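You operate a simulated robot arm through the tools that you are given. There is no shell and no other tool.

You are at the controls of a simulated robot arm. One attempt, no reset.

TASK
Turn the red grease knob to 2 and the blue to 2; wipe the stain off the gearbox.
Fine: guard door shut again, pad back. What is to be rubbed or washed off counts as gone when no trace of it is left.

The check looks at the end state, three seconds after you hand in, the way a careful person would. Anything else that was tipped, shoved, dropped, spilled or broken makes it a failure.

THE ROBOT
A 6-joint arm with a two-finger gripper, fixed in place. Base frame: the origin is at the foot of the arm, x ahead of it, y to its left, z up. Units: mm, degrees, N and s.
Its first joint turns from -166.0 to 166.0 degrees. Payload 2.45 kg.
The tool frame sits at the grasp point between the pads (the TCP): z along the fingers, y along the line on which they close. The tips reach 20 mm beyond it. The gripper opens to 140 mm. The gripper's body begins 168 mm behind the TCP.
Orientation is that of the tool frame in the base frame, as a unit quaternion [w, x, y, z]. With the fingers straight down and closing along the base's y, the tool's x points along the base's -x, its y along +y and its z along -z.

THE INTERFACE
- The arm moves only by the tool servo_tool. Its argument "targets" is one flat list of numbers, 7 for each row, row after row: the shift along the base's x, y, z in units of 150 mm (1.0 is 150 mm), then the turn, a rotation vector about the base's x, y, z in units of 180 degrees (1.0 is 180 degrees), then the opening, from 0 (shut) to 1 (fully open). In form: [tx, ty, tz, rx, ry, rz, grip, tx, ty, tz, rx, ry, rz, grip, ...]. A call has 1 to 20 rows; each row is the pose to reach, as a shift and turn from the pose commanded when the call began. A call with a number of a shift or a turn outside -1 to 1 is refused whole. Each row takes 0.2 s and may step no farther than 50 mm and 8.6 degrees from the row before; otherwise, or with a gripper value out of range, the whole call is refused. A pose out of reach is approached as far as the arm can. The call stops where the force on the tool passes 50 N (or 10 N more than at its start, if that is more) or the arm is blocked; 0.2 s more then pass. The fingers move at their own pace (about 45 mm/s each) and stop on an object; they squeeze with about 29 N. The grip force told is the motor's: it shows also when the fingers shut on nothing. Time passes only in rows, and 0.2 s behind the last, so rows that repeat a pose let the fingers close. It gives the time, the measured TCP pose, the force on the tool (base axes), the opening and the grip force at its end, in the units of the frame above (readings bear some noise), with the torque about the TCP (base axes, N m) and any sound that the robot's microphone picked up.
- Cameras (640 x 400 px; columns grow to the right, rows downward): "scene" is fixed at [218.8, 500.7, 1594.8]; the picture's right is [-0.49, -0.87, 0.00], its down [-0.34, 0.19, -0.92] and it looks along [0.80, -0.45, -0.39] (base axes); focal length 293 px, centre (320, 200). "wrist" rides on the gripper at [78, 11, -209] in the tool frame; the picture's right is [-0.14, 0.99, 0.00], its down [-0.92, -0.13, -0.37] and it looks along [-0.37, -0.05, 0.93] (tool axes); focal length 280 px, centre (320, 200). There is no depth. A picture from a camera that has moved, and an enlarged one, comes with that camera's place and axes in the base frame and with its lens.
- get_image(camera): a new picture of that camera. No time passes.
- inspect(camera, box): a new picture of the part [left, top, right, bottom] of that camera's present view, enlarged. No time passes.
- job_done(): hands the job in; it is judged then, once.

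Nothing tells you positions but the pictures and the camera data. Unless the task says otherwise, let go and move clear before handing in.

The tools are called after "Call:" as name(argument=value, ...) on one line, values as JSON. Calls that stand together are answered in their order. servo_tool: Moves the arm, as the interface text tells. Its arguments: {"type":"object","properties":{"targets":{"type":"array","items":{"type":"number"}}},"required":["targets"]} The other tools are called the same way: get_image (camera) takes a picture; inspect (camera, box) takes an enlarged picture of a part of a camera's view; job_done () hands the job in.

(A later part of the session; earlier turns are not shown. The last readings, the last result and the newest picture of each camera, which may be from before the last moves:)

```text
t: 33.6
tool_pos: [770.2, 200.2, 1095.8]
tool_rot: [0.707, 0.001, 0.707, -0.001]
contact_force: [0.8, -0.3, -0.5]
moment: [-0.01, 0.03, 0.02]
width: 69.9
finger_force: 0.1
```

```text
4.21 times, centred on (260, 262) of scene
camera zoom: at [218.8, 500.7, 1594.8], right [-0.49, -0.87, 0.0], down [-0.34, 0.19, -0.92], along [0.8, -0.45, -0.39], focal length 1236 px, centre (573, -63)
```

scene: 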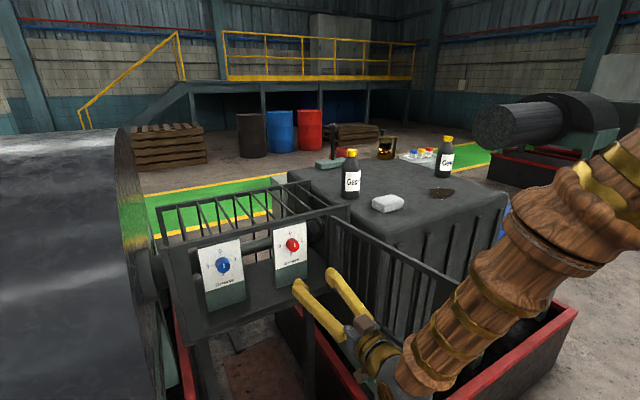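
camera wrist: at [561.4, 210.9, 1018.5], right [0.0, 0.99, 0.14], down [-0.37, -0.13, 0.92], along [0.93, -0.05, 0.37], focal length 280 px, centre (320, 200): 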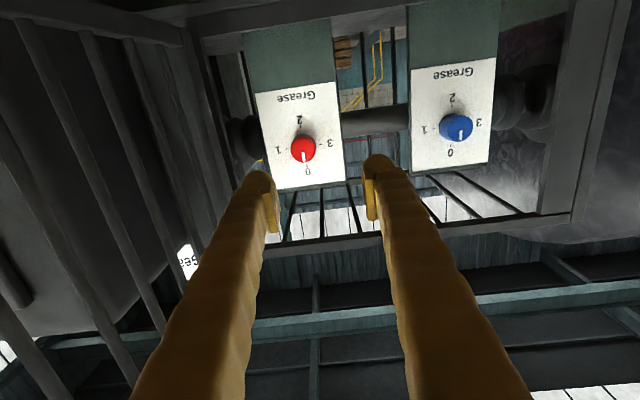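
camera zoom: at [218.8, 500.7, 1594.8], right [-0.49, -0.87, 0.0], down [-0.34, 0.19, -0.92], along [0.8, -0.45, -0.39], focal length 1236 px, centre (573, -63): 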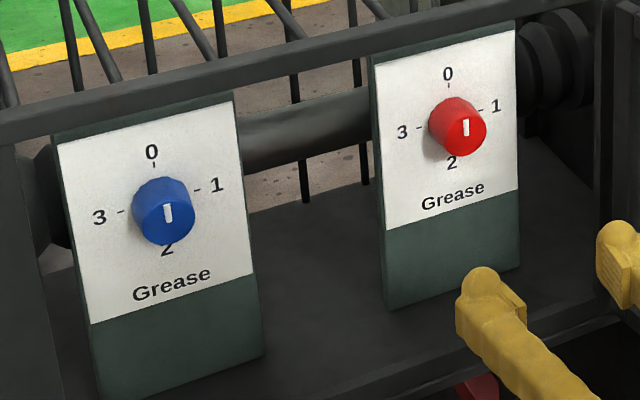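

The red knob face is at about (954, 178, 1098) and the blue at about (957, 396, 1097). Both are roughly 36 mm in diameter and 36 mm long, on a panel at x≈990. I'll approach red first.

Call:
servo_tool(targets=[0.2, -0.05, 0.005, 0, 0, 0, 0.5, 0.4, -0.1, 0.01, 0, 0, 0, 0.5, 0.6, -0.14, 0.015, 0, 0, 0, 0.5, 0.8, -0.145, 0.015, 0, 0, 0, 0.5, 0.88, -0.147, 0.015, 0, 0, 0, 0.5])

Call:
get_image(camera="wrist")

Call:
get_image(camera="scene")

```text
t: 34.9
tool_pos: [903.3, 178.4, 1098.7]
tool_rot: [0.707, -0.001, 0.707, -0.001]
contact_force: [0.0, -0.8, -0.6]
moment: [-0.01, 0.01, -0.03]
width: 69.9
finger_force: 0.0
```

```text
taken
camera wrist: at [694.2, 188.4, 1021.2], right [0.0, 0.99, 0.14], down [-0.37, -0.13, 0.92], along [0.93, -0.05, 0.37], focal length 280 px, centre (320, 200)
```

wrist: 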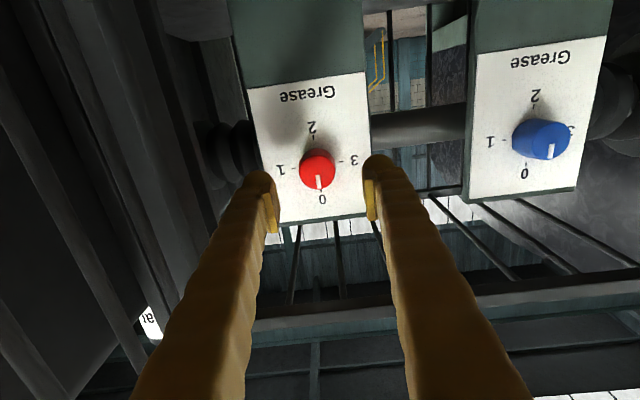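

```text
taken
```

scene: 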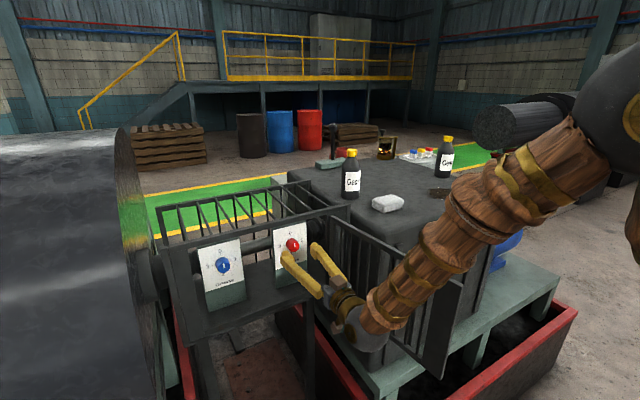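

Call:
inspect(camera="wrist", box=[280, 120, 360, 220])

Call:
inspect(camera="scene", box=[265, 220, 345, 300])

```text
4.00 times, centred on (320, 170) of wrist
camera zoom: at [694.2, 188.4, 1021.2], right [0.0, 0.99, 0.14], down [-0.37, -0.13, 0.92], along [0.93, -0.05, 0.37], focal length 1122 px, centre (320, 320)
```

zoom: 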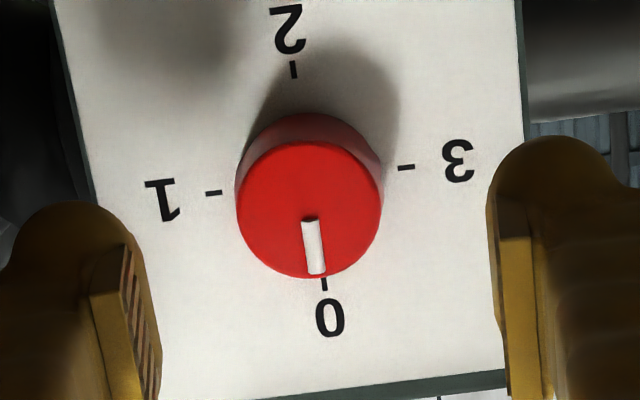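

```text
5.00 times, centred on (305, 260) of scene
camera zoom: at [218.8, 500.7, 1594.8], right [-0.49, -0.87, 0.0], down [-0.34, 0.19, -0.92], along [0.8, -0.45, -0.39], focal length 1467 px, centre (395, -100)
```

zoom: 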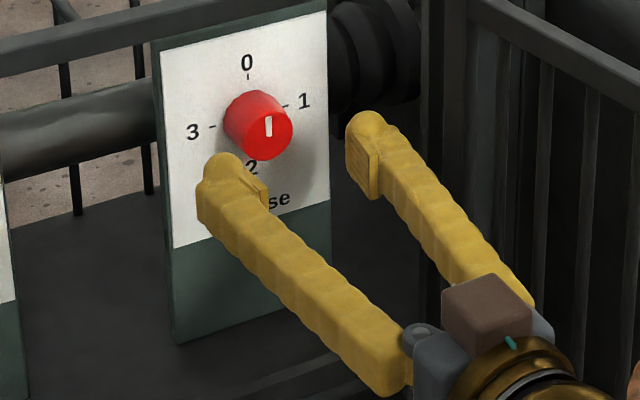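

Refined: red axis at y 176, z 1096, face x 954, panel x ≈ 984. I'll move in and grip.

Call:
servo_tool(targets=[0.1, -0.008, -0.009, 0, 0, 0, 0.5, 0.2, -0.016, -0.018, 0, 0, 0, 0.5, 0.28, -0.016, -0.018, 0, 0, 0, 0.5, 0.34, -0.016, -0.018, 0, 0, 0, 0.5, 0.34, -0.016, -0.018, 0, 0, 0, 0.4, 0.34, -0.016, -0.018, 0, 0, 0, 0.25, 0.34, -0.016, -0.018, 0, 0, 0, 0.15, 0.34, -0.016, -0.018, 0, 0, 0, 0.15])

Call:
get_image(camera="wrist")

```text
t: 36.6
tool_pos: [954.7, 175.7, 1096.9]
tool_rot: [0.707, 0.0, 0.707, 0.0]
contact_force: [5.4, 6.5, 0.1]
moment: [0.04, -0.03, 0.08]
width: 34.6
finger_force: 37.1
```

```text
taken
camera wrist: at [744.9, 185.9, 1019.3], right [0.0, 0.99, 0.14], down [-0.37, -0.13, 0.92], along [0.93, -0.05, 0.37], focal length 280 px, centre (320, 200)
```

wrist: 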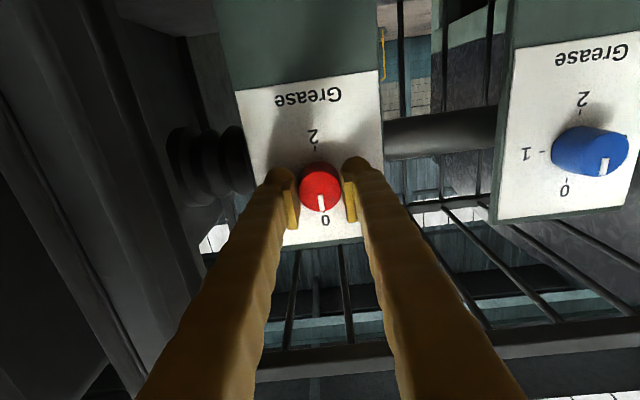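

Gripped at 34.6 mm. Turning clockwise (+x) 90°.

Call:
servo_tool(targets=[0, 0.003, 0, 0, 0, 0, 0, 0, 0.004, 0, 0.0417, 0, 0, 0, 0, 0.004, 0, 0.0833, 0, 0, 0, 0, 0.004, 0, 0.125, 0, 0, 0, 0, 0.004, 0, 0.1667, 0, 0, 0, 0, 0.004, 0, 0.2083, 0, 0, 0, 0, 0.004, 0, 0.25, 0, 0, 0, 0, 0.004, 0, 0.2917, 0, 0, 0, 0, 0.004, 0, 0.3333, 0, 0, 0, 0, 0.004, 0, 0.375, 0, 0, 0, 0, 0.004, 0, 0.4167, 0, 0, 0, 0, 0.004, 0, 0.4583, 0, 0, 0, 0, 0.004, 0, 0.5, 0, 0, 0])

Call:
get_image(camera="wrist")

Call:
get_image(camera="scene")

```text
t: 37.2
tool_pos: [953.7, 176.4, 1097.9]
tool_rot: [0.703, 0.023, 0.711, 0.005]
contact_force: [1.1, -7.4, -2.4]
moment: [0.0, 0.05, -0.07]
width: 34.9
finger_force: 45.2
out of reach, approached as far as the arm can: row 2
stopped in row 2: the force on the tool passed its limit at 68 N (the readings are from after the stop); the commanded pose is now the measured one
```

```text
taken
camera wrist: at [744.7, 194.3, 1023.3], right [0.03, 0.98, 0.18], down [-0.36, -0.15, 0.92], along [0.93, -0.09, 0.35], focal length 280 px, centre (320, 200)
```

wrist: 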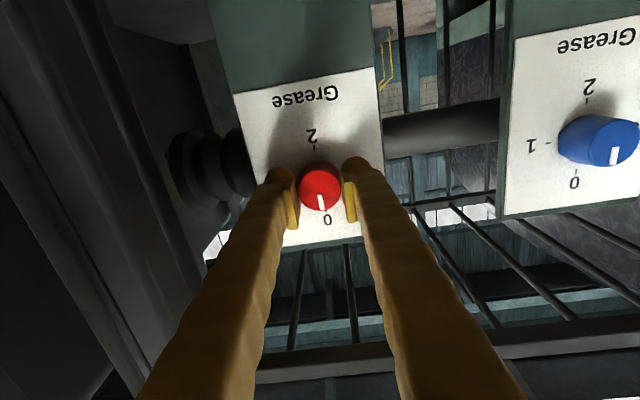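

```text
taken
```

scene: 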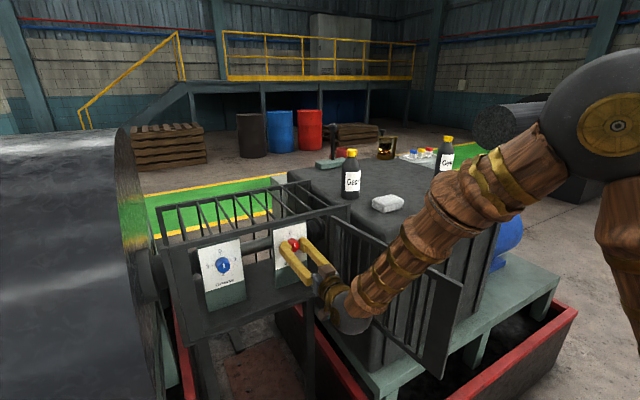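

Turning that way ran into a joint limit straight away, so the knob hasn't moved. I'll release, back off, and test how far the roll goes in the other direction.

Call:
servo_tool(targets=[0, 0, 0, 0, 0, 0, 0.3, 0, 0, 0, 0, 0, 0, 0.5, 0, 0, 0, 0, 0, 0, 0.5, -0.1, 0, 0, 0, 0, 0, 0.5, -0.25, 0, 0, -0.006, -0.002, 0.004, 0.5, -0.4, 0.1, 0, -0.0126, -0.0036, 0.0081, 0.5, -0.55, 0.25, 0, -0.0126, -0.0036, 0.0081, 0.5, -0.6, 0.35, 0, -0.0126, -0.0036, 0.0081, 0.5])

Call:
servo_tool(targets=[0, 0, 0, -0.04, 0, 0, 0.5, 0, 0, 0, -0.08, 0, 0, 0.5, 0, 0, 0, -0.12, 0, 0, 0.5, 0, 0, 0, -0.16, 0, 0, 0.5, 0, 0, 0, -0.2, 0, 0, 0.5, 0, 0, 0, -0.24, 0, 0, 0.5, 0, 0, 0, -0.28, 0, 0, 0.5, 0, 0, 0, -0.32, 0, 0, 0.5, 0, 0, 0, -0.36, 0, 0, 0.5, 0, 0, 0, -0.4, 0, 0, 0.5, 0, 0, 0, -0.45, 0, 0, 0.5, 0, 0, 0, -0.5, 0, 0, 0.5])

Call:
get_image(camera="wrist")

Call:
get_image(camera="scene")

```text
t: 39.0
tool_pos: [863.6, 228.1, 1095.4]
tool_rot: [0.708, -0.002, 0.707, 0.0]
contact_force: [0.6, 0.6, 0.3]
moment: [0.02, 0.02, 0.0]
width: 70.0
finger_force: 0.0
```

```text
refused: row 11 steps farther than a row can; nothing moved
```

```text
taken
camera wrist: at [655.1, 237.8, 1019.4], right [0.0, 0.99, 0.14], down [-0.37, -0.13, 0.92], along [0.93, -0.05, 0.37], focal length 280 px, centre (320, 200)
```

wrist: 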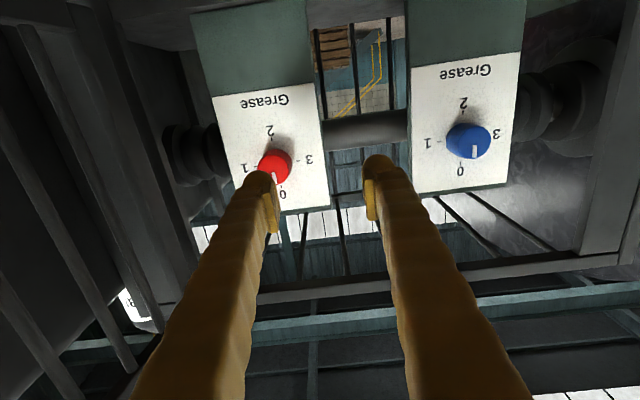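

```text
taken
```

scene: 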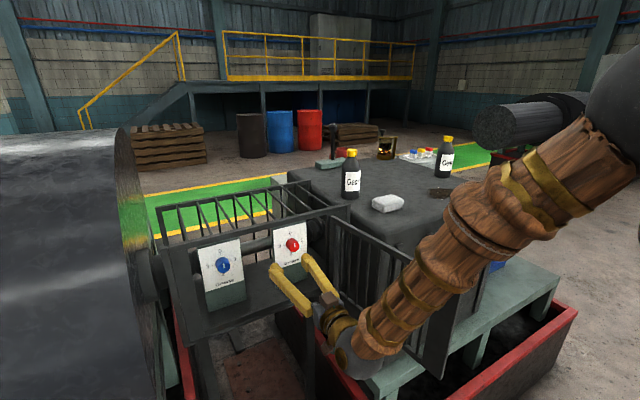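

Call:
servo_tool(targets=[0, 0, 0, -0.0417, 0, 0, 0.5, 0, 0, 0, -0.0833, 0, 0, 0.5, 0, 0, 0, -0.125, 0, 0, 0.5, 0, 0, 0, -0.1667, 0, 0, 0.5, 0, 0, 0, -0.2083, 0, 0, 0.5, 0, 0, 0, -0.25, 0, 0, 0.5, 0, 0, 0, -0.2917, 0, 0, 0.5, 0, 0, 0, -0.3333, 0, 0, 0.5, 0, 0, 0, -0.375, 0, 0, 0.5, 0, 0, 0, -0.4167, 0, 0, 0.5, 0, 0, 0, -0.4583, 0, 0, 0.5, 0, 0, 0, -0.5, 0, 0, 0.5])

Call:
get_image(camera="wrist")

Call:
get_image(camera="scene")

```text
t: 41.6
tool_pos: [864.4, 227.8, 1098.4]
tool_rot: [-0.499, 0.501, -0.499, 0.501]
contact_force: [0.1, -0.9, -0.9]
moment: [-0.01, 0.02, -0.03]
width: 70.5
finger_force: 0.0
```

```text
taken
camera wrist: at [654.8, 149.6, 1088.2], right [0.0, 0.13, -0.99], down [-0.37, 0.92, 0.13], along [0.93, 0.37, 0.05], focal length 280 px, centre (320, 200)
```

wrist: 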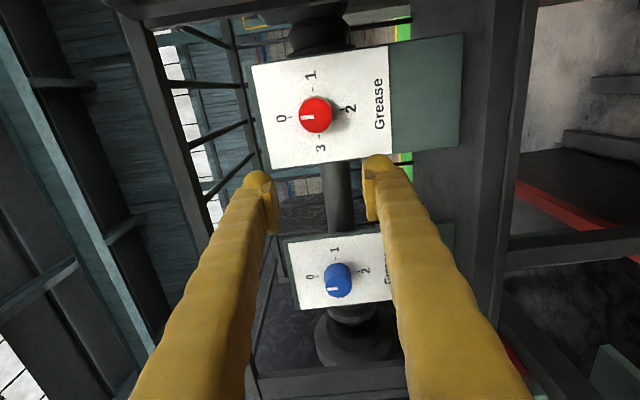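

```text
taken
```

scene: 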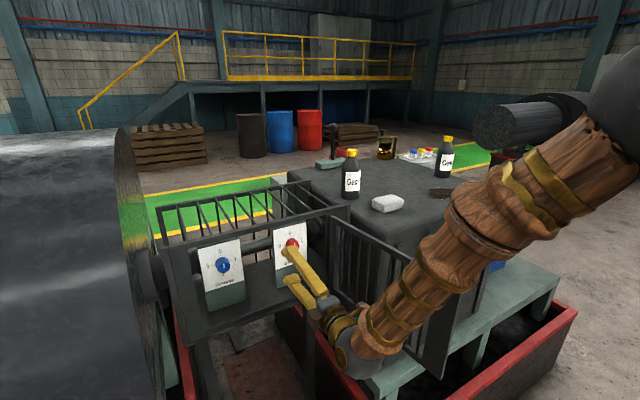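

Roll −90° is reachable and red still points to 0. I'll test on toward −180°, which would let each knob be turned in one grip.

Call:
servo_tool(targets=[0, 0, 0, -0.0417, 0, 0, 0.5, 0, 0, 0, -0.0833, 0, 0, 0.5, 0, 0, 0, -0.125, 0, 0, 0.5, 0, 0, 0, -0.1667, 0, 0, 0.5, 0, 0, 0, -0.2083, 0, 0, 0.5, 0, 0, 0, -0.25, 0, 0, 0.5, 0, 0, 0, -0.2917, 0, 0, 0.5, 0, 0, 0, -0.3333, 0, 0, 0.5, 0, 0, 0, -0.375, 0, 0, 0.5, 0, 0, 0, -0.4167, 0, 0, 0.5, 0, 0, 0, -0.4583, 0, 0, 0.5, 0, 0, 0, -0.5, 0, 0, 0.5])

Call:
get_image(camera="wrist")

Call:
get_image(camera="scene")

```text
t: 44.2
tool_pos: [865.0, 228.5, 1098.3]
tool_rot: [0.002, 0.707, 0.001, 0.707]
contact_force: [0.1, -0.2, -0.1]
moment: [-0.01, 0.04, 0.01]
width: 69.9
finger_force: 0.1
```

```text
taken
camera wrist: at [655.4, 218.3, 1176.8], right [0.0, -0.99, -0.13], down [-0.37, 0.13, -0.92], along [0.93, 0.05, -0.37], focal length 280 px, centre (320, 200)
```

wrist: 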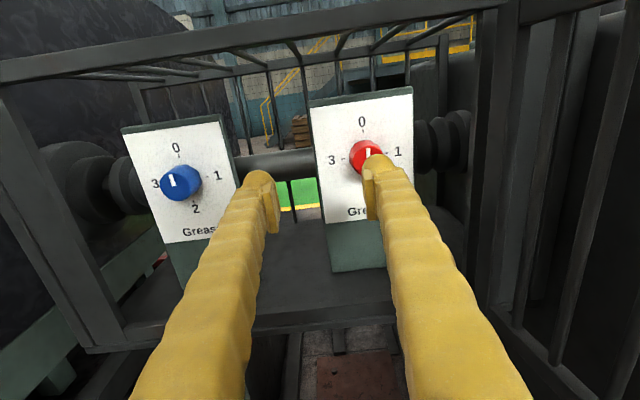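

```text
taken
```

scene: 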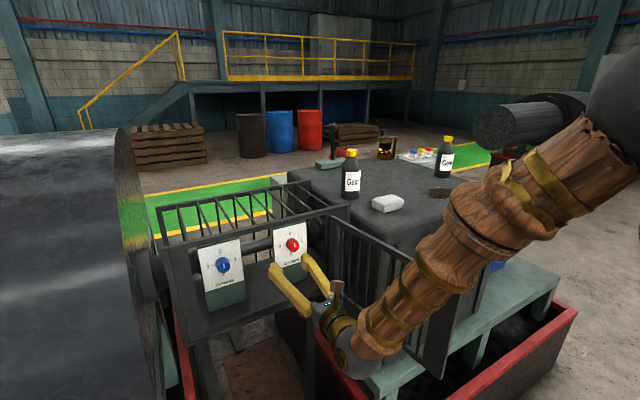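

−180° is reachable, with a clean upright view. So I'll grip each knob at roll −180° and turn it +180° in one go, starting with red at (955, 176.5, 1096.5).

Call:
servo_tool(targets=[0.05, -0.15, -0.01, 0, 0, 0, 0.5, 0.1, -0.3, -0.01, 0, 0, 0, 0.5, 0.15, -0.347, -0.01, 0, 0, 0, 0.5, 0.25, -0.347, -0.01, 0, 0, 0, 0.5, 0.35, -0.347, -0.01, 0, 0, 0, 0.5])

Call:
get_image(camera="wrist")

```text
t: 45.4
tool_pos: [916.5, 178.7, 1097.6]
tool_rot: [0.001, 0.708, 0.001, 0.707]
contact_force: [-0.3, -0.6, 0.1]
moment: [-0.04, 0.01, 0.02]
width: 69.7
finger_force: 0.1
```

```text
taken
camera wrist: at [707.2, 167.0, 1176.2], right [0.0, -0.99, -0.14], down [-0.37, 0.13, -0.92], along [0.93, 0.05, -0.37], focal length 280 px, centre (320, 200)
```

wrist: 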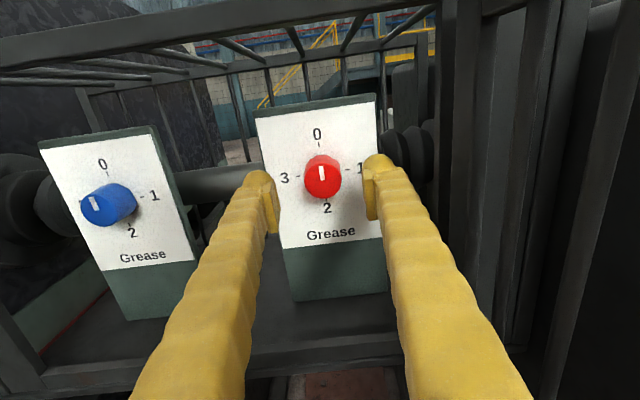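

Call:
servo_tool(targets=[0.1, -0.008, -0.006, 0, 0, 0, 0.5, 0.2, -0.01, -0.008, 0, 0, 0, 0.5, 0.26, -0.01, -0.008, 0, 0, 0, 0.5, 0.26, -0.01, -0.008, 0, 0, 0, 0.3, 0.26, -0.01, -0.008, 0, 0, 0, 0.1, 0.26, -0.01, -0.008, 0, 0, 0, 0, 0.26, -0.01, -0.008, 0, 0, 0, 0])

Call:
get_image(camera="wrist")

```text
t: 47.0
tool_pos: [955.1, 174.5, 1095.8]
tool_rot: [0.001, 0.707, 0.0, 0.707]
contact_force: [4.4, -3.8, 0.6]
moment: [-0.03, 0.01, -0.04]
width: 35.0
finger_force: 39.1
```

```text
taken
camera wrist: at [745.6, 164.5, 1174.7], right [0.0, -0.99, -0.14], down [-0.37, 0.13, -0.92], along [0.93, 0.05, -0.37], focal length 280 px, centre (320, 200)
```

wrist: 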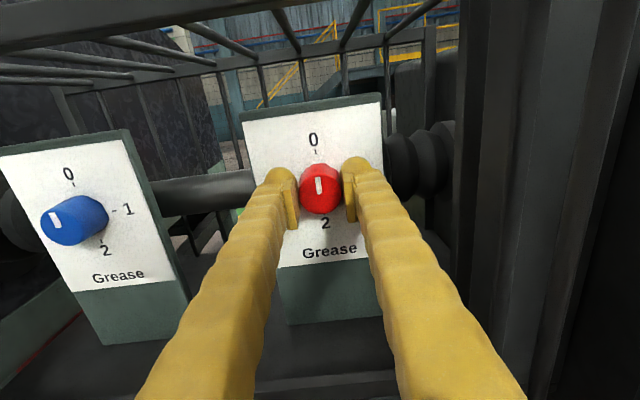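

Gripped with little side force. First 30° of the turn to test.

Call:
servo_tool(targets=[0, 0, 0, 0.0417, 0, 0, 0, 0, 0, 0, 0.0833, 0, 0, 0, 0, 0, 0, 0.125, 0, 0, 0, 0, 0, 0, 0.1667, 0, 0, 0])

Call:
get_image(camera="wrist")

Call:
inspect(camera="scene", box=[265, 220, 345, 300])

```text
t: 48.0
tool_pos: [954.7, 174.9, 1095.8]
tool_rot: [-0.185, 0.683, -0.184, 0.683]
contact_force: [-10.5, -9.8, 8.7]
moment: [0.0, -0.06, -0.06]
width: 34.9
finger_force: 45.0
```

```text
taken
camera wrist: at [745.6, 126.4, 1158.6], right [0.0, -0.79, -0.62], down [-0.37, 0.57, -0.73], along [0.93, 0.23, -0.29], focal length 280 px, centre (320, 200)
```

wrist: 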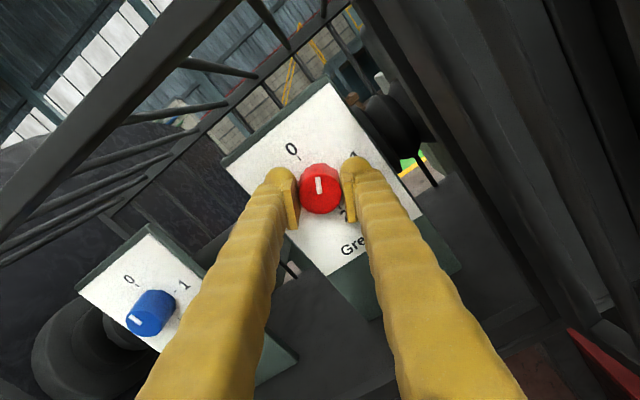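

```text
5.00 times, centred on (305, 260) of scene
camera zoom: at [218.8, 500.7, 1594.8], right [-0.49, -0.87, 0.0], down [-0.34, 0.19, -0.92], along [0.8, -0.45, -0.39], focal length 1467 px, centre (395, -100)
```

zoom: 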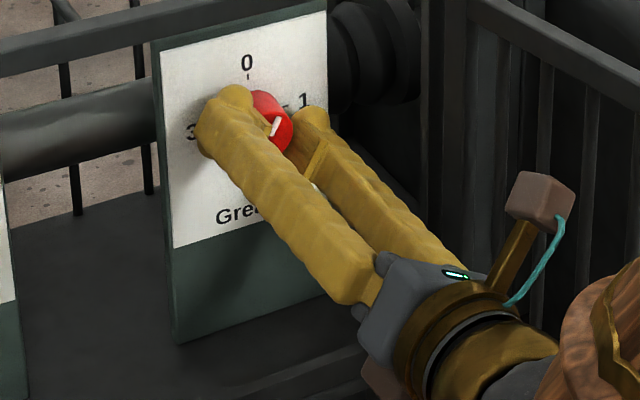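

The knob turns with the gripper. Continuing to 90° while watching the camera box against the door.

Call:
servo_tool(targets=[0, 0, 0, 0.0417, 0, 0, 0, 0, 0, 0, 0.0833, 0, 0, 0, 0, 0, 0, 0.125, 0, 0, 0, 0, 0, 0, 0.1667, 0, 0, 0, 0, 0, 0, 0.2083, 0, 0, 0])

Call:
inspect(camera="scene", box=[255, 210, 395, 310])

Call:
get_image(camera="wrist")

```text
t: 49.2
tool_pos: [954.6, 174.1, 1095.5]
tool_rot: [-0.393, 0.587, -0.394, 0.588]
contact_force: [-41.8, -4.1, 16.6]
moment: [-0.01, -0.25, -0.04]
width: 34.7
finger_force: 44.9
```

```text
4.00 times, centred on (325, 260) of scene
camera zoom: at [218.8, 500.7, 1594.8], right [-0.49, -0.87, 0.0], down [-0.34, 0.19, -0.92], along [0.8, -0.45, -0.39], focal length 1174 px, centre (300, -40)
```

zoom: 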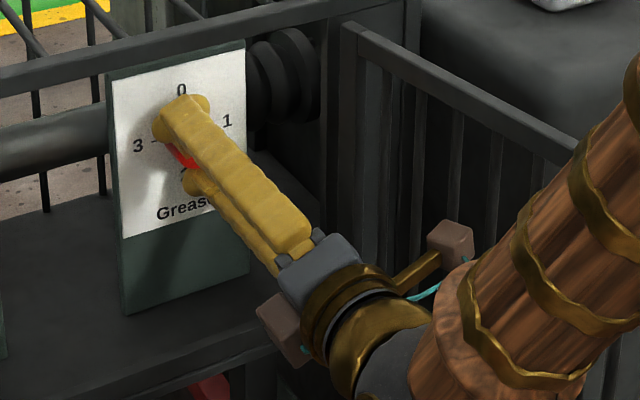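

```text
taken
camera wrist: at [745.8, 98.2, 1116.1], right [0.0, -0.25, -0.97], down [-0.37, 0.9, -0.23], along [0.93, 0.36, -0.09], focal length 280 px, centre (320, 200)
```

wrist: 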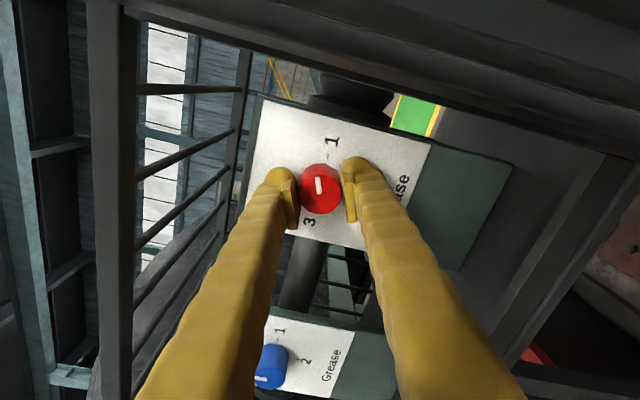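

The knob has turned about 68°. A −42 N push along x has built up, so I'll ease the tool back slightly before continuing.

Call:
servo_tool(targets=[-0.01, 0, 0.003, 0, 0, 0, 0, -0.01, 0, 0.003, 0, 0, 0, 0])

```text
t: 49.8
tool_pos: [954.8, 174.5, 1096.2]
tool_rot: [-0.393, 0.589, -0.393, 0.587]
contact_force: [9.7, 0.5, 2.4]
moment: [-0.02, -0.04, 0.0]
width: 35.0
finger_force: 44.8
```

Call:
servo_tool(targets=[-0.0005, 0, 0, 0.0417, 0, 0, 0, -0.0015, 0, 0.0005, 0.0833, 0, 0, 0, -0.0025, 0, 0.001, 0.125, 0, 0, 0, -0.0035, 0, 0.0015, 0.1667, 0, 0, 0])

Call:
inspect(camera="scene", box=[255, 210, 395, 310])

```text
t: 50.8
tool_pos: [955.2, 175.7, 1094.2]
tool_rot: [0.531, -0.467, 0.532, -0.465]
contact_force: [30.8, 1.8, -3.0]
moment: [0.01, -0.01, 0.09]
width: 34.8
finger_force: 44.8
```

```text
4.00 times, centred on (325, 260) of scene
camera zoom: at [218.8, 500.7, 1594.8], right [-0.49, -0.87, 0.0], down [-0.34, 0.19, -0.92], along [0.8, -0.45, -0.39], focal length 1174 px, centre (300, -40)
```

zoom: 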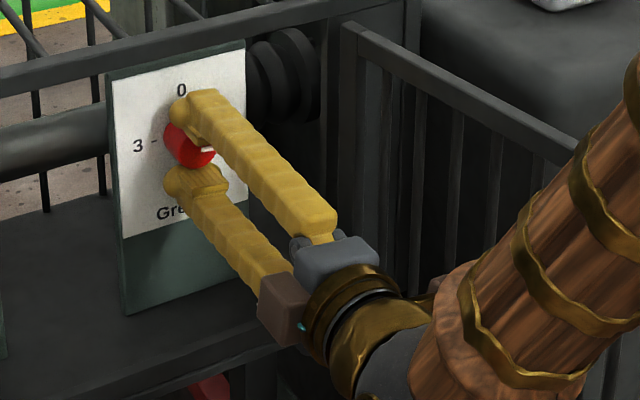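

Call:
servo_tool(targets=[0.006, 0, 0, 0, 0, 0, 0, 0.006, 0, 0, 0.0417, 0, 0, 0, 0.006, 0, 0, 0.0833, 0, 0, 0, 0.006, 0, 0, 0.125, 0, 0, 0])

```text
t: 51.8
tool_pos: [954.4, 175.6, 1095.5]
tool_rot: [0.612, -0.353, 0.614, -0.353]
contact_force: [10.7, -8.5, -13.3]
moment: [0.02, 0.13, -0.1]
width: 35.0
finger_force: 44.5
```

Call:
servo_tool(targets=[0.002, -0.0015, -0.002, 0.0208, 0, 0, 0, 0.002, -0.002, -0.0025, 0.0625, 0, 0, 0, 0.002, -0.002, -0.003, 0.1042, 0, 0, 0, 0.002, -0.002, -0.003, 0.1458, 0, 0, 0])

Call:
get_image(camera="wrist")

```text
t: 52.8
tool_pos: [954.8, 175.0, 1094.4]
tool_rot: [0.677, -0.205, 0.677, -0.204]
contact_force: [2.6, -4.7, -13.7]
moment: [-0.01, 0.11, -0.08]
width: 34.4
finger_force: 44.8
```

```text
taken
camera wrist: at [745.4, 140.1, 1025.0], right [0.0, 0.9, -0.44], down [-0.37, 0.4, 0.84], along [0.93, 0.16, 0.33], focal length 280 px, centre (320, 200)
```

wrist: 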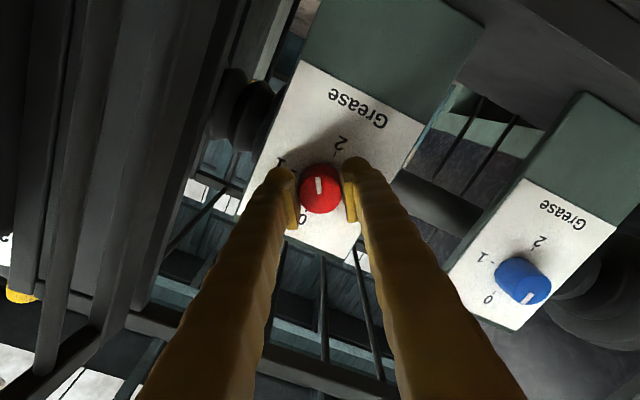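

Call:
servo_tool(targets=[0, -0.001, -0.002, 0.0417, 0, 0, 0, 0, -0.001, -0.003, 0.0833, 0, 0, 0, 0, -0.001, -0.003, 0.125, 0, 0, 0])

```text
t: 53.6
tool_pos: [955.3, 175.2, 1094.0]
tool_rot: [0.704, -0.07, 0.703, -0.068]
contact_force: [-19.9, 5.3, -5.6]
moment: [-0.01, 0.09, 0.08]
width: 35.0
finger_force: 45.3
```

Call:
servo_tool(targets=[-0.003, 0, -0.001, 0.025, 0, 0, 0, -0.004, 0, -0.001, 0.05, 0, 0, 0, -0.004, 0, -0.001, 0.0625, 0, 0, 0])

Call:
inspect(camera="wrist", box=[240, 80, 400, 240])

```text
t: 54.4
tool_pos: [953.9, 175.4, 1095.0]
tool_rot: [0.707, 0.0, 0.707, 0.0]
contact_force: [-2.7, 13.3, -2.1]
moment: [-0.01, 0.08, 0.14]
width: 34.9
finger_force: 45.6
```

```text
2.50 times, centred on (320, 160) of wrist
camera zoom: at [745.5, 185.3, 1017.4], right [0.0, 0.99, 0.14], down [-0.37, -0.13, 0.92], along [0.93, -0.05, 0.37], focal length 701 px, centre (320, 300)
```

zoom: 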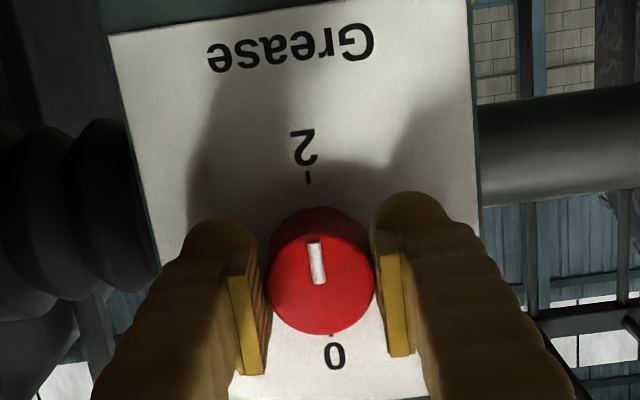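

Red now points at 2. I'll release it, back straight out, and check.

Call:
servo_tool(targets=[0, 0, 0, 0, 0, 0, 0.2, 0, 0, 0, 0, 0, 0, 0.35, 0, 0, 0, 0, 0, 0, 0.5, 0, 0, 0, 0, 0, 0, 0.5, -0.15, 0, 0, 0, 0, 0, 0.5, -0.35, 0, 0, 0, 0, 0, 0.5, -0.5, 0.1, 0, 0, 0, 0, 0.5, -0.6, 0.35, 0, 0, 0, 0, 0.5])

Call:
inspect(camera="wrist", box=[180, 60, 520, 240])

Call:
inspect(camera="scene", box=[190, 215, 330, 310])

```text
t: 56.2
tool_pos: [865.3, 224.9, 1094.9]
tool_rot: [0.708, -0.002, 0.707, 0.0]
contact_force: [-0.3, 1.1, -0.2]
moment: [0.0, 0.02, -0.03]
width: 70.1
finger_force: 0.0
```

```text
1.88 times, centred on (350, 150) of wrist
camera zoom: at [655.7, 235.3, 1016.7], right [0.0, 0.99, 0.14], down [-0.37, -0.13, 0.92], along [0.93, -0.05, 0.37], focal length 528 px, centre (264, 294)
```

zoom: 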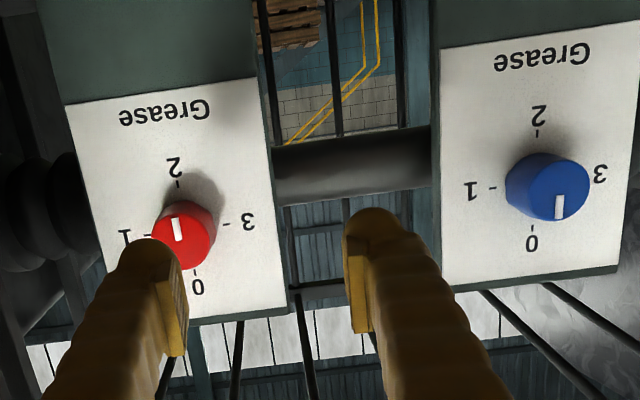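

```text
4.21 times, centred on (260, 262) of scene
camera zoom: at [218.8, 500.7, 1594.8], right [-0.49, -0.87, 0.0], down [-0.34, 0.19, -0.92], along [0.8, -0.45, -0.39], focal length 1236 px, centre (573, -63)
```

zoom: 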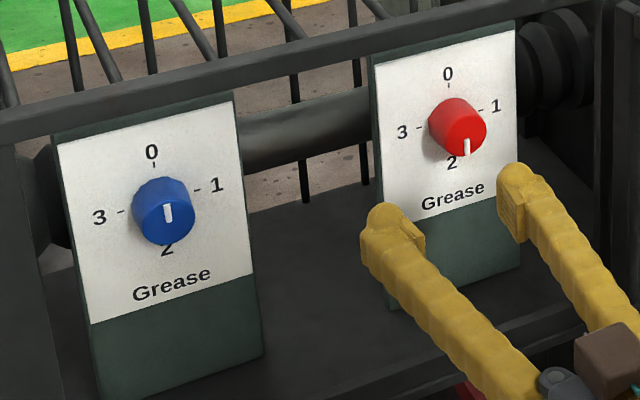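

Red is at 2. Now I'll roll back to −180° while shifting over to the blue knob (y ≈ 395).

Call:
servo_tool(targets=[0, 0.04, 0, -0.0417, 0, 0, 0.5, 0, 0.08, 0, -0.0833, 0, 0, 0.5, 0, 0.12, 0, -0.125, 0, 0, 0.5, 0, 0.16, 0, -0.1667, 0, 0, 0.5, 0, 0.2, 0, -0.2083, 0, 0, 0.5, 0, 0.25, 0, -0.25, 0, 0, 0.5, 0, 0.3, 0, -0.2917, 0, 0, 0.5, 0, 0.35, 0, -0.3333, 0, 0, 0.5, 0, 0.4, 0, -0.375, 0, 0, 0.5, 0, 0.45, 0, -0.4167, 0, 0, 0.5, 0, 0.5, 0, -0.4583, 0, 0, 0.5, 0, 0.55, 0, -0.5, 0, 0, 0.5])

Call:
servo_tool(targets=[0, 0.04, 0, -0.0417, 0, 0, 0.5, 0, 0.08, 0, -0.0833, 0, 0, 0.5, 0, 0.12, 0, -0.125, 0, 0, 0.5, 0, 0.16, 0, -0.1667, 0, 0, 0.5, 0, 0.2, 0, -0.2083, 0, 0, 0.5, 0, 0.25, 0, -0.25, 0, 0, 0.5, 0, 0.3, 0, -0.2917, 0, 0, 0.5, 0, 0.35, 0, -0.3333, 0, 0, 0.5, 0, 0.4, 0, -0.375, 0, 0, 0.5, 0, 0.45, 0, -0.4167, 0, 0, 0.5, 0, 0.5, 0, -0.4583, 0, 0, 0.5, 0, 0.583, 0, -0.5, 0, 0, 0.5])

Call:
get_image(camera="wrist")

Call:
get_image(camera="scene")

```text
t: 58.8
tool_pos: [865.3, 310.1, 1094.2]
tool_rot: [-0.499, 0.501, -0.5, 0.5]
contact_force: [-0.6, 0.8, -0.4]
moment: [0.01, 0.02, 0.0]
width: 70.2
finger_force: 0.0
```

```text
t: 61.4
tool_pos: [864.7, 398.6, 1094.5]
tool_rot: [0.001, 0.707, 0.002, 0.707]
contact_force: [-0.8, 0.0, -0.6]
moment: [-0.03, -0.01, -0.02]
width: 70.3
finger_force: 0.1
```

```text
taken
camera wrist: at [655.1, 386.8, 1174.2], right [0.0, -0.99, -0.13], down [-0.37, 0.13, -0.92], along [0.93, 0.05, -0.37], focal length 280 px, centre (320, 200)
```

wrist: 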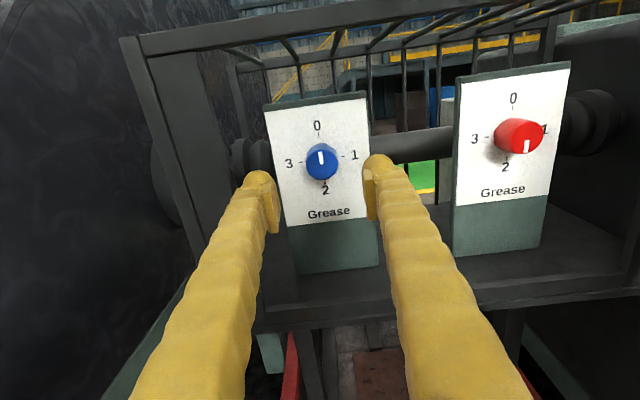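

```text
taken
```

scene: 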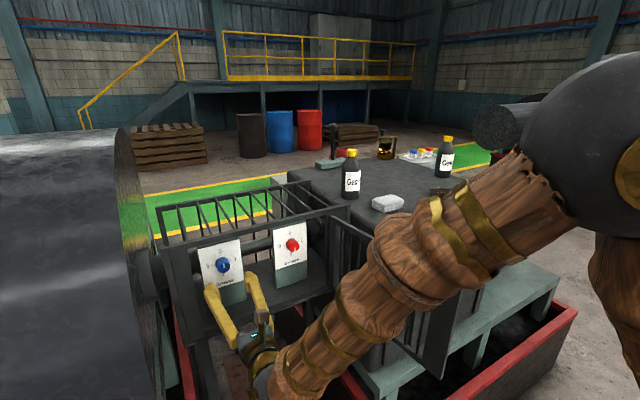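

Call:
inspect(camera="wrist", box=[260, 100, 380, 220])

```text
3.33 times, centred on (320, 160) of wrist
camera zoom: at [655.1, 386.8, 1174.2], right [0.0, -0.99, -0.13], down [-0.37, 0.13, -0.92], along [0.93, 0.05, -0.37], focal length 935 px, centre (320, 333)
```

zoom: 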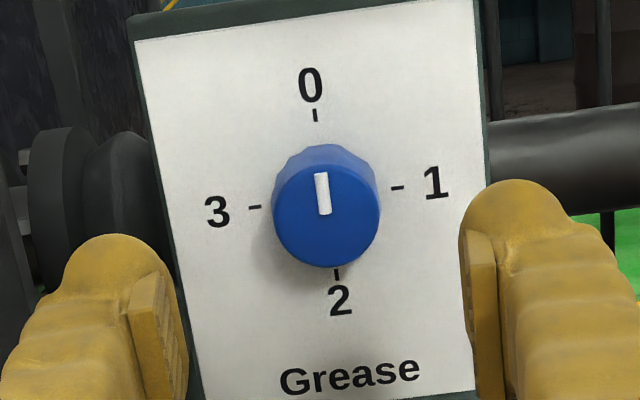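

Blue axis is at about y 395, z 1096. Approaching.

Call:
servo_tool(targets=[0.12, -0.01, 0.005, 0, 0, 0, 0.5, 0.24, -0.018, 0.008, 0, 0, 0, 0.5, 0.36, -0.018, 0.008, 0, 0, 0, 0.5])

Call:
inspect(camera="wrist", box=[220, 100, 420, 260])

```text
t: 62.2
tool_pos: [918.9, 393.4, 1094.4]
tool_rot: [0.001, 0.707, 0.0, 0.707]
contact_force: [0.5, 0.4, -0.4]
moment: [0.04, -0.01, 0.02]
width: 70.3
finger_force: 0.0
```

```text
2.50 times, centred on (320, 180) of wrist
camera zoom: at [709.2, 382.8, 1174.0], right [0.0, -0.99, -0.14], down [-0.37, 0.13, -0.92], along [0.93, 0.05, -0.37], focal length 701 px, centre (320, 250)
```

zoom: 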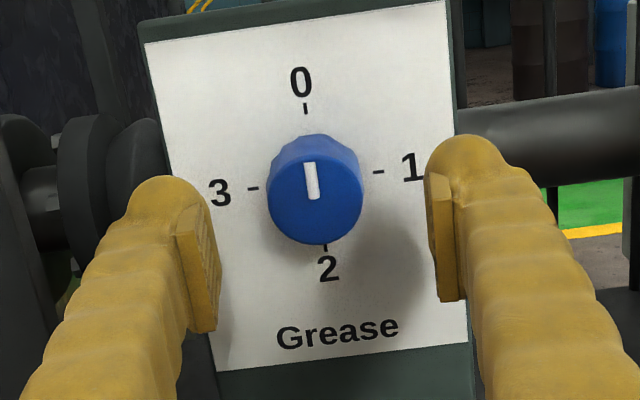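

Call:
servo_tool(targets=[0.1, 0.01, 0.006, 0, 0, 0, 0.5, 0.18, 0.01, 0.006, 0, 0, 0, 0.5, 0.24, 0.01, 0.006, 0, 0, 0, 0.5, 0.24, 0.01, 0.006, 0, 0, 0, 0.3, 0.24, 0.01, 0.006, 0, 0, 0, 0.1, 0.24, 0.01, 0.006, 0, 0, 0, 0, 0.24, 0.01, 0.006, 0, 0, 0, 0])

Call:
get_image(camera="wrist")

```text
t: 63.8
tool_pos: [955.3, 395.3, 1097.1]
tool_rot: [0.002, 0.707, -0.001, 0.707]
contact_force: [2.8, -5.0, 0.0]
moment: [-0.02, -0.01, -0.08]
width: 34.8
finger_force: 38.7
```

```text
taken
camera wrist: at [745.8, 384.5, 1176.0], right [0.0, -0.99, -0.14], down [-0.37, 0.13, -0.92], along [0.93, 0.05, -0.37], focal length 280 px, centre (320, 200)
```

wrist: 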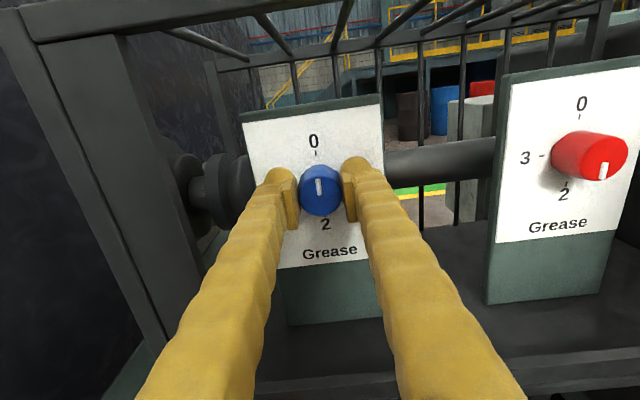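

Blue is gripped. Turning clockwise in stages, relieving force as needed.

Call:
servo_tool(targets=[0, -0.001, 0, 0.0417, 0, 0, 0, 0, -0.001, 0, 0.0833, 0, 0, 0, 0, -0.001, 0, 0.125, 0, 0, 0, 0, -0.001, 0, 0.1667, 0, 0, 0])

```text
t: 64.8
tool_pos: [953.9, 394.4, 1097.3]
tool_rot: [-0.183, 0.683, -0.184, 0.683]
contact_force: [5.8, -26.8, 0.2]
moment: [-0.06, -0.12, -0.34]
width: 34.8
finger_force: 44.6
```

Call:
servo_tool(targets=[0, -0.005, 0, 0, 0, 0, 0, 0, -0.005, 0, 0.0417, 0, 0, 0, 0, -0.005, 0, 0.0833, 0, 0, 0, 0, -0.006, 0, 0.125, 0, 0, 0])

```text
t: 65.8
tool_pos: [954.8, 393.6, 1094.7]
tool_rot: [-0.314, 0.634, -0.314, 0.634]
contact_force: [28.1, -24.7, -3.9]
moment: [-0.01, -0.03, -0.24]
width: 35.0
finger_force: 45.1
```

Call:
servo_tool(targets=[0.006, -0.005, 0, 0, 0, 0, 0, 0.006, -0.005, 0, 0.0417, 0, 0, 0, 0.006, -0.006, 0, 0.0833, 0, 0, 0, 0.006, -0.006, 0, 0.125, 0, 0, 0])

```text
t: 66.8
tool_pos: [955.0, 393.9, 1095.3]
tool_rot: [-0.43, 0.562, -0.431, 0.56]
contact_force: [-10.4, -24.3, -10.7]
moment: [-0.05, 0.14, -0.22]
width: 34.6
finger_force: 44.7
```

Call:
servo_tool(targets=[-0.002, -0.005, -0.002, 0, 0, 0, 0, -0.002, -0.005, -0.002, 0.0417, 0, 0, 0, -0.002, -0.006, -0.003, 0.0833, 0, 0, 0, -0.002, -0.006, -0.003, 0.125, 0, 0, 0])

Call:
get_image(camera="wrist")

```text
t: 67.8
tool_pos: [954.0, 393.6, 1094.3]
tool_rot: [0.531, -0.468, 0.532, -0.465]
contact_force: [-0.7, 1.6, -23.7]
moment: [-0.04, 0.26, 0.11]
width: 34.7
finger_force: 44.7
```

```text
taken
camera wrist: at [745.6, 317.1, 1075.5], right [0.0, 0.27, -0.96], down [-0.37, 0.9, 0.25], along [0.93, 0.36, 0.1], focal length 280 px, centre (320, 200)
```

wrist: 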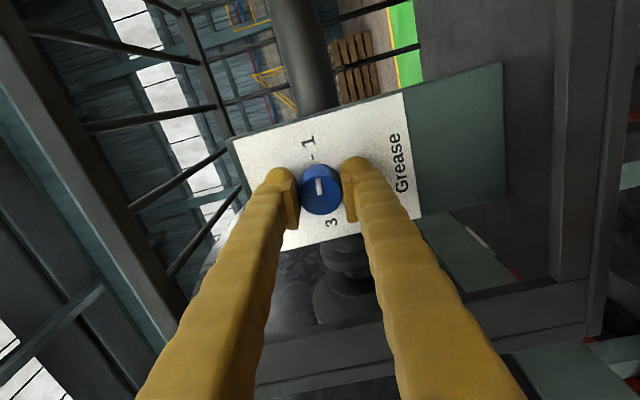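

Call:
servo_tool(targets=[0, 0, -0.005, 0, 0, 0, 0, 0, 0, -0.005, 0.0417, 0, 0, 0, 0, 0, -0.006, 0.0833, 0, 0, 0, 0, 0, -0.006, 0.125, 0, 0, 0])

```text
t: 68.8
tool_pos: [955.3, 394.0, 1093.6]
tool_rot: [0.612, -0.355, 0.613, -0.352]
contact_force: [-8.9, 14.7, -23.6]
moment: [-0.05, 0.29, 0.16]
width: 34.8
finger_force: 45.1
```

Call:
servo_tool(targets=[-0.002, 0.003, -0.005, 0, 0, 0, 0, -0.002, 0.003, -0.005, 0.0417, 0, 0, 0, -0.002, 0.004, -0.006, 0.0833, 0, 0, 0, -0.002, 0.004, -0.006, 0.125, 0, 0, 0])

```text
t: 69.8
tool_pos: [956.0, 393.9, 1094.0]
tool_rot: [0.669, -0.227, 0.67, -0.227]
contact_force: [-16.3, 20.4, -21.6]
moment: [-0.05, 0.26, 0.29]
width: 34.6
finger_force: 45.0
```

Call:
servo_tool(targets=[-0.003, 0.004, -0.004, 0, 0, 0, 0, -0.003, 0.005, -0.004, 0.0417, 0, 0, 0, -0.003, 0.006, -0.004, 0.0833, 0, 0, 0, -0.003, 0.006, -0.004, 0.125, 0, 0, 0])

```text
t: 70.8
tool_pos: [955.1, 394.2, 1093.4]
tool_rot: [0.701, -0.093, 0.701, -0.091]
contact_force: [20.4, 21.9, -15.5]
moment: [-0.04, 0.16, 0.17]
width: 34.9
finger_force: 45.1
```

Call:
servo_tool(targets=[0.003, 0.004, -0.003, 0, 0, 0, 0, 0.003, 0.005, -0.003, 0.0417, 0, 0, 0, 0.003, 0.006, -0.003, 0.0833, 0, 0, 0])

Call:
inspect(camera="wrist", box=[240, 80, 400, 240])

```text
t: 71.6
tool_pos: [953.9, 394.0, 1093.1]
tool_rot: [0.707, 0.0, 0.707, 0.001]
contact_force: [-28.5, 4.6, -4.5]
moment: [0.01, 0.0, 0.07]
width: 35.0
finger_force: 45.3
```

```text
2.50 times, centred on (320, 160) of wrist
camera zoom: at [745.6, 405.6, 1016.3], right [0.0, 0.99, 0.14], down [-0.37, -0.13, 0.92], along [0.93, -0.05, 0.37], focal length 701 px, centre (320, 300)
```

zoom: 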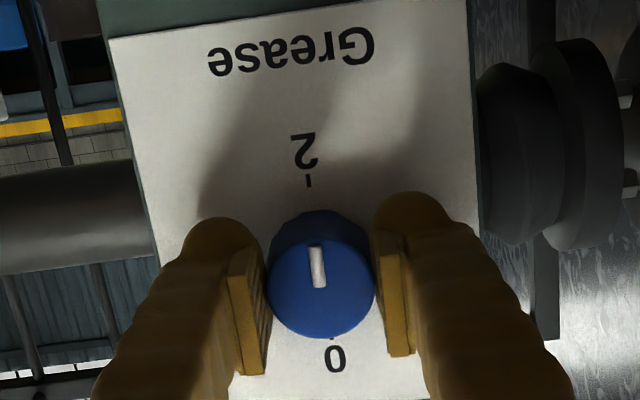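

Blue is at 2 as well. I'll release, back out, and verify.

Call:
servo_tool(targets=[-0.004, 0, 0, 0, 0, 0, 0.2, -0.004, 0, 0, 0, 0, 0, 0.35, -0.004, 0, 0, 0, 0, 0, 0.5, -0.004, 0, 0, 0, 0, 0, 0.5, -0.15, 0, 0, 0, 0, 0, 0.5, -0.35, 0, 0, 0, 0, 0, 0.5, -0.55, -0.1, 0, 0, 0, 0, 0.5, -0.75, -0.3, 0, 0, 0, 0, 0.5])

Call:
inspect(camera="wrist", box=[180, 60, 520, 240])

Call:
inspect(camera="scene", box=[190, 215, 330, 310])

Call:
get_image(camera="scene")

```text
t: 73.4
tool_pos: [843.2, 351.3, 1093.1]
tool_rot: [0.707, -0.001, 0.707, 0.0]
contact_force: [0.2, 0.8, 0.1]
moment: [0.0, 0.01, 0.01]
width: 70.1
finger_force: 0.0
```

```text
1.88 times, centred on (350, 150) of wrist
camera zoom: at [634.2, 360.5, 1016.9], right [0.0, 0.99, 0.14], down [-0.37, -0.13, 0.92], along [0.93, -0.05, 0.37], focal length 528 px, centre (264, 294)
```

zoom: 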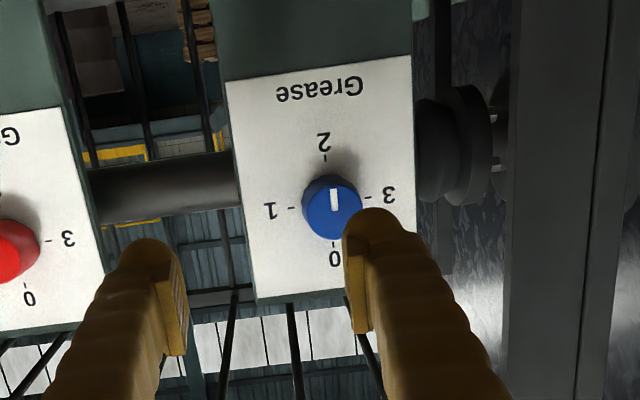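

```text
4.21 times, centred on (260, 262) of scene
camera zoom: at [218.8, 500.7, 1594.8], right [-0.49, -0.87, 0.0], down [-0.34, 0.19, -0.92], along [0.8, -0.45, -0.39], focal length 1236 px, centre (573, -63)
```

zoom: 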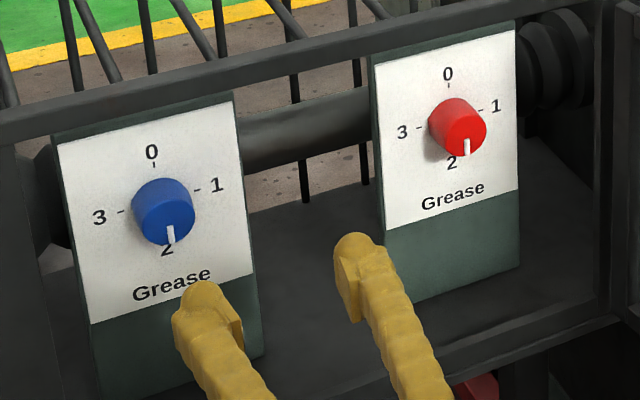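

```text
taken
```

scene: 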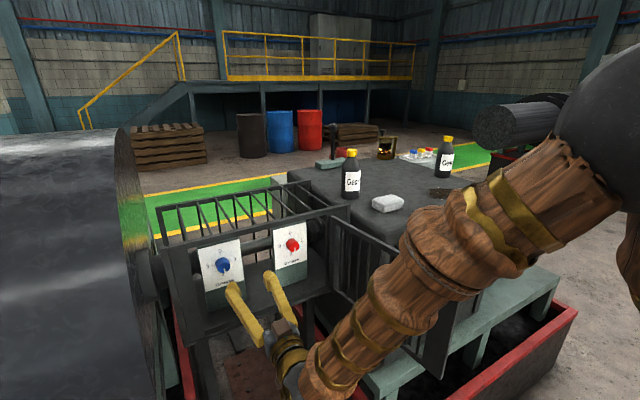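

Both knobs are at 2. Next I'll close the door from outside with the tool down, pressing on the top rail above the handle. First I rise and pitch the tool down.

Call:
servo_tool(targets=[-0.1, -0.05, 0.2, 0, 0, 0, 0.3, -0.2, -0.1, 0.45, 0, 0, 0, 0.1, -0.25, -0.15, 0.7, 0, 0, 0, 0, -0.3, -0.2, 1, 0, 0, 0, 0])

Call:
servo_tool(targets=[0, -0.05, 0.2, 0, 0.0417, 0, 0, -0.03, -0.1, 0.4, 0, 0.0833, 0, 0, -0.06, -0.2, 0.6, 0, 0.125, 0, 0, -0.09, -0.3, 0.7, 0, 0.1667, 0, 0, -0.12, -0.4, 0.7, 0, 0.2083, 0, 0, -0.15, -0.5, 0.7, 0, 0.25, 0, 0, -0.2, -0.6, 0.7, 0, 0.2917, 0, 0, -0.25, -0.7, 0.7, 0, 0.3333, 0, 0, -0.3, -0.8, 0.7, 0, 0.375, 0, 0, -0.35, -0.9, 0.7, 0, 0.4167, 0, 0, -0.4, -0.95, 0.7, 0, 0.4583, 0, 0, -0.45, -1, 0.7, 0, 0.5, 0, 0])

Call:
get_image(camera="wrist")

Call:
get_image(camera="scene")

```text
t: 74.4
tool_pos: [798.9, 321.7, 1242.4]
tool_rot: [0.707, -0.001, 0.707, 0.0]
contact_force: [-0.8, -0.2, -0.2]
moment: [0.01, 0.04, -0.01]
width: 0.0
finger_force: 13.0
```

```text
t: 77.0
tool_pos: [728.6, 168.1, 1348.4]
tool_rot: [-0.001, -0.001, 1.0, 0.001]
contact_force: [-0.7, -0.5, -0.2]
moment: [0.02, -0.1, 0.03]
width: 0.0
finger_force: 29.3
```

```text
taken
camera wrist: at [651.4, 180.0, 1559.0], right [0.14, 0.99, 0.0], down [0.92, -0.13, 0.37], along [0.36, -0.05, -0.93], focal length 280 px, centre (320, 200)
```

wrist: 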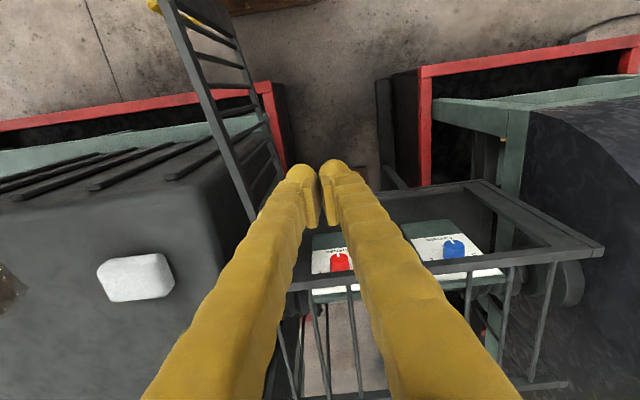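

```text
taken
```

scene: 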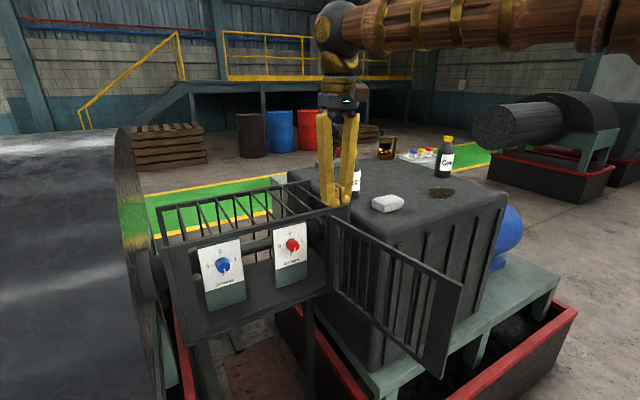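

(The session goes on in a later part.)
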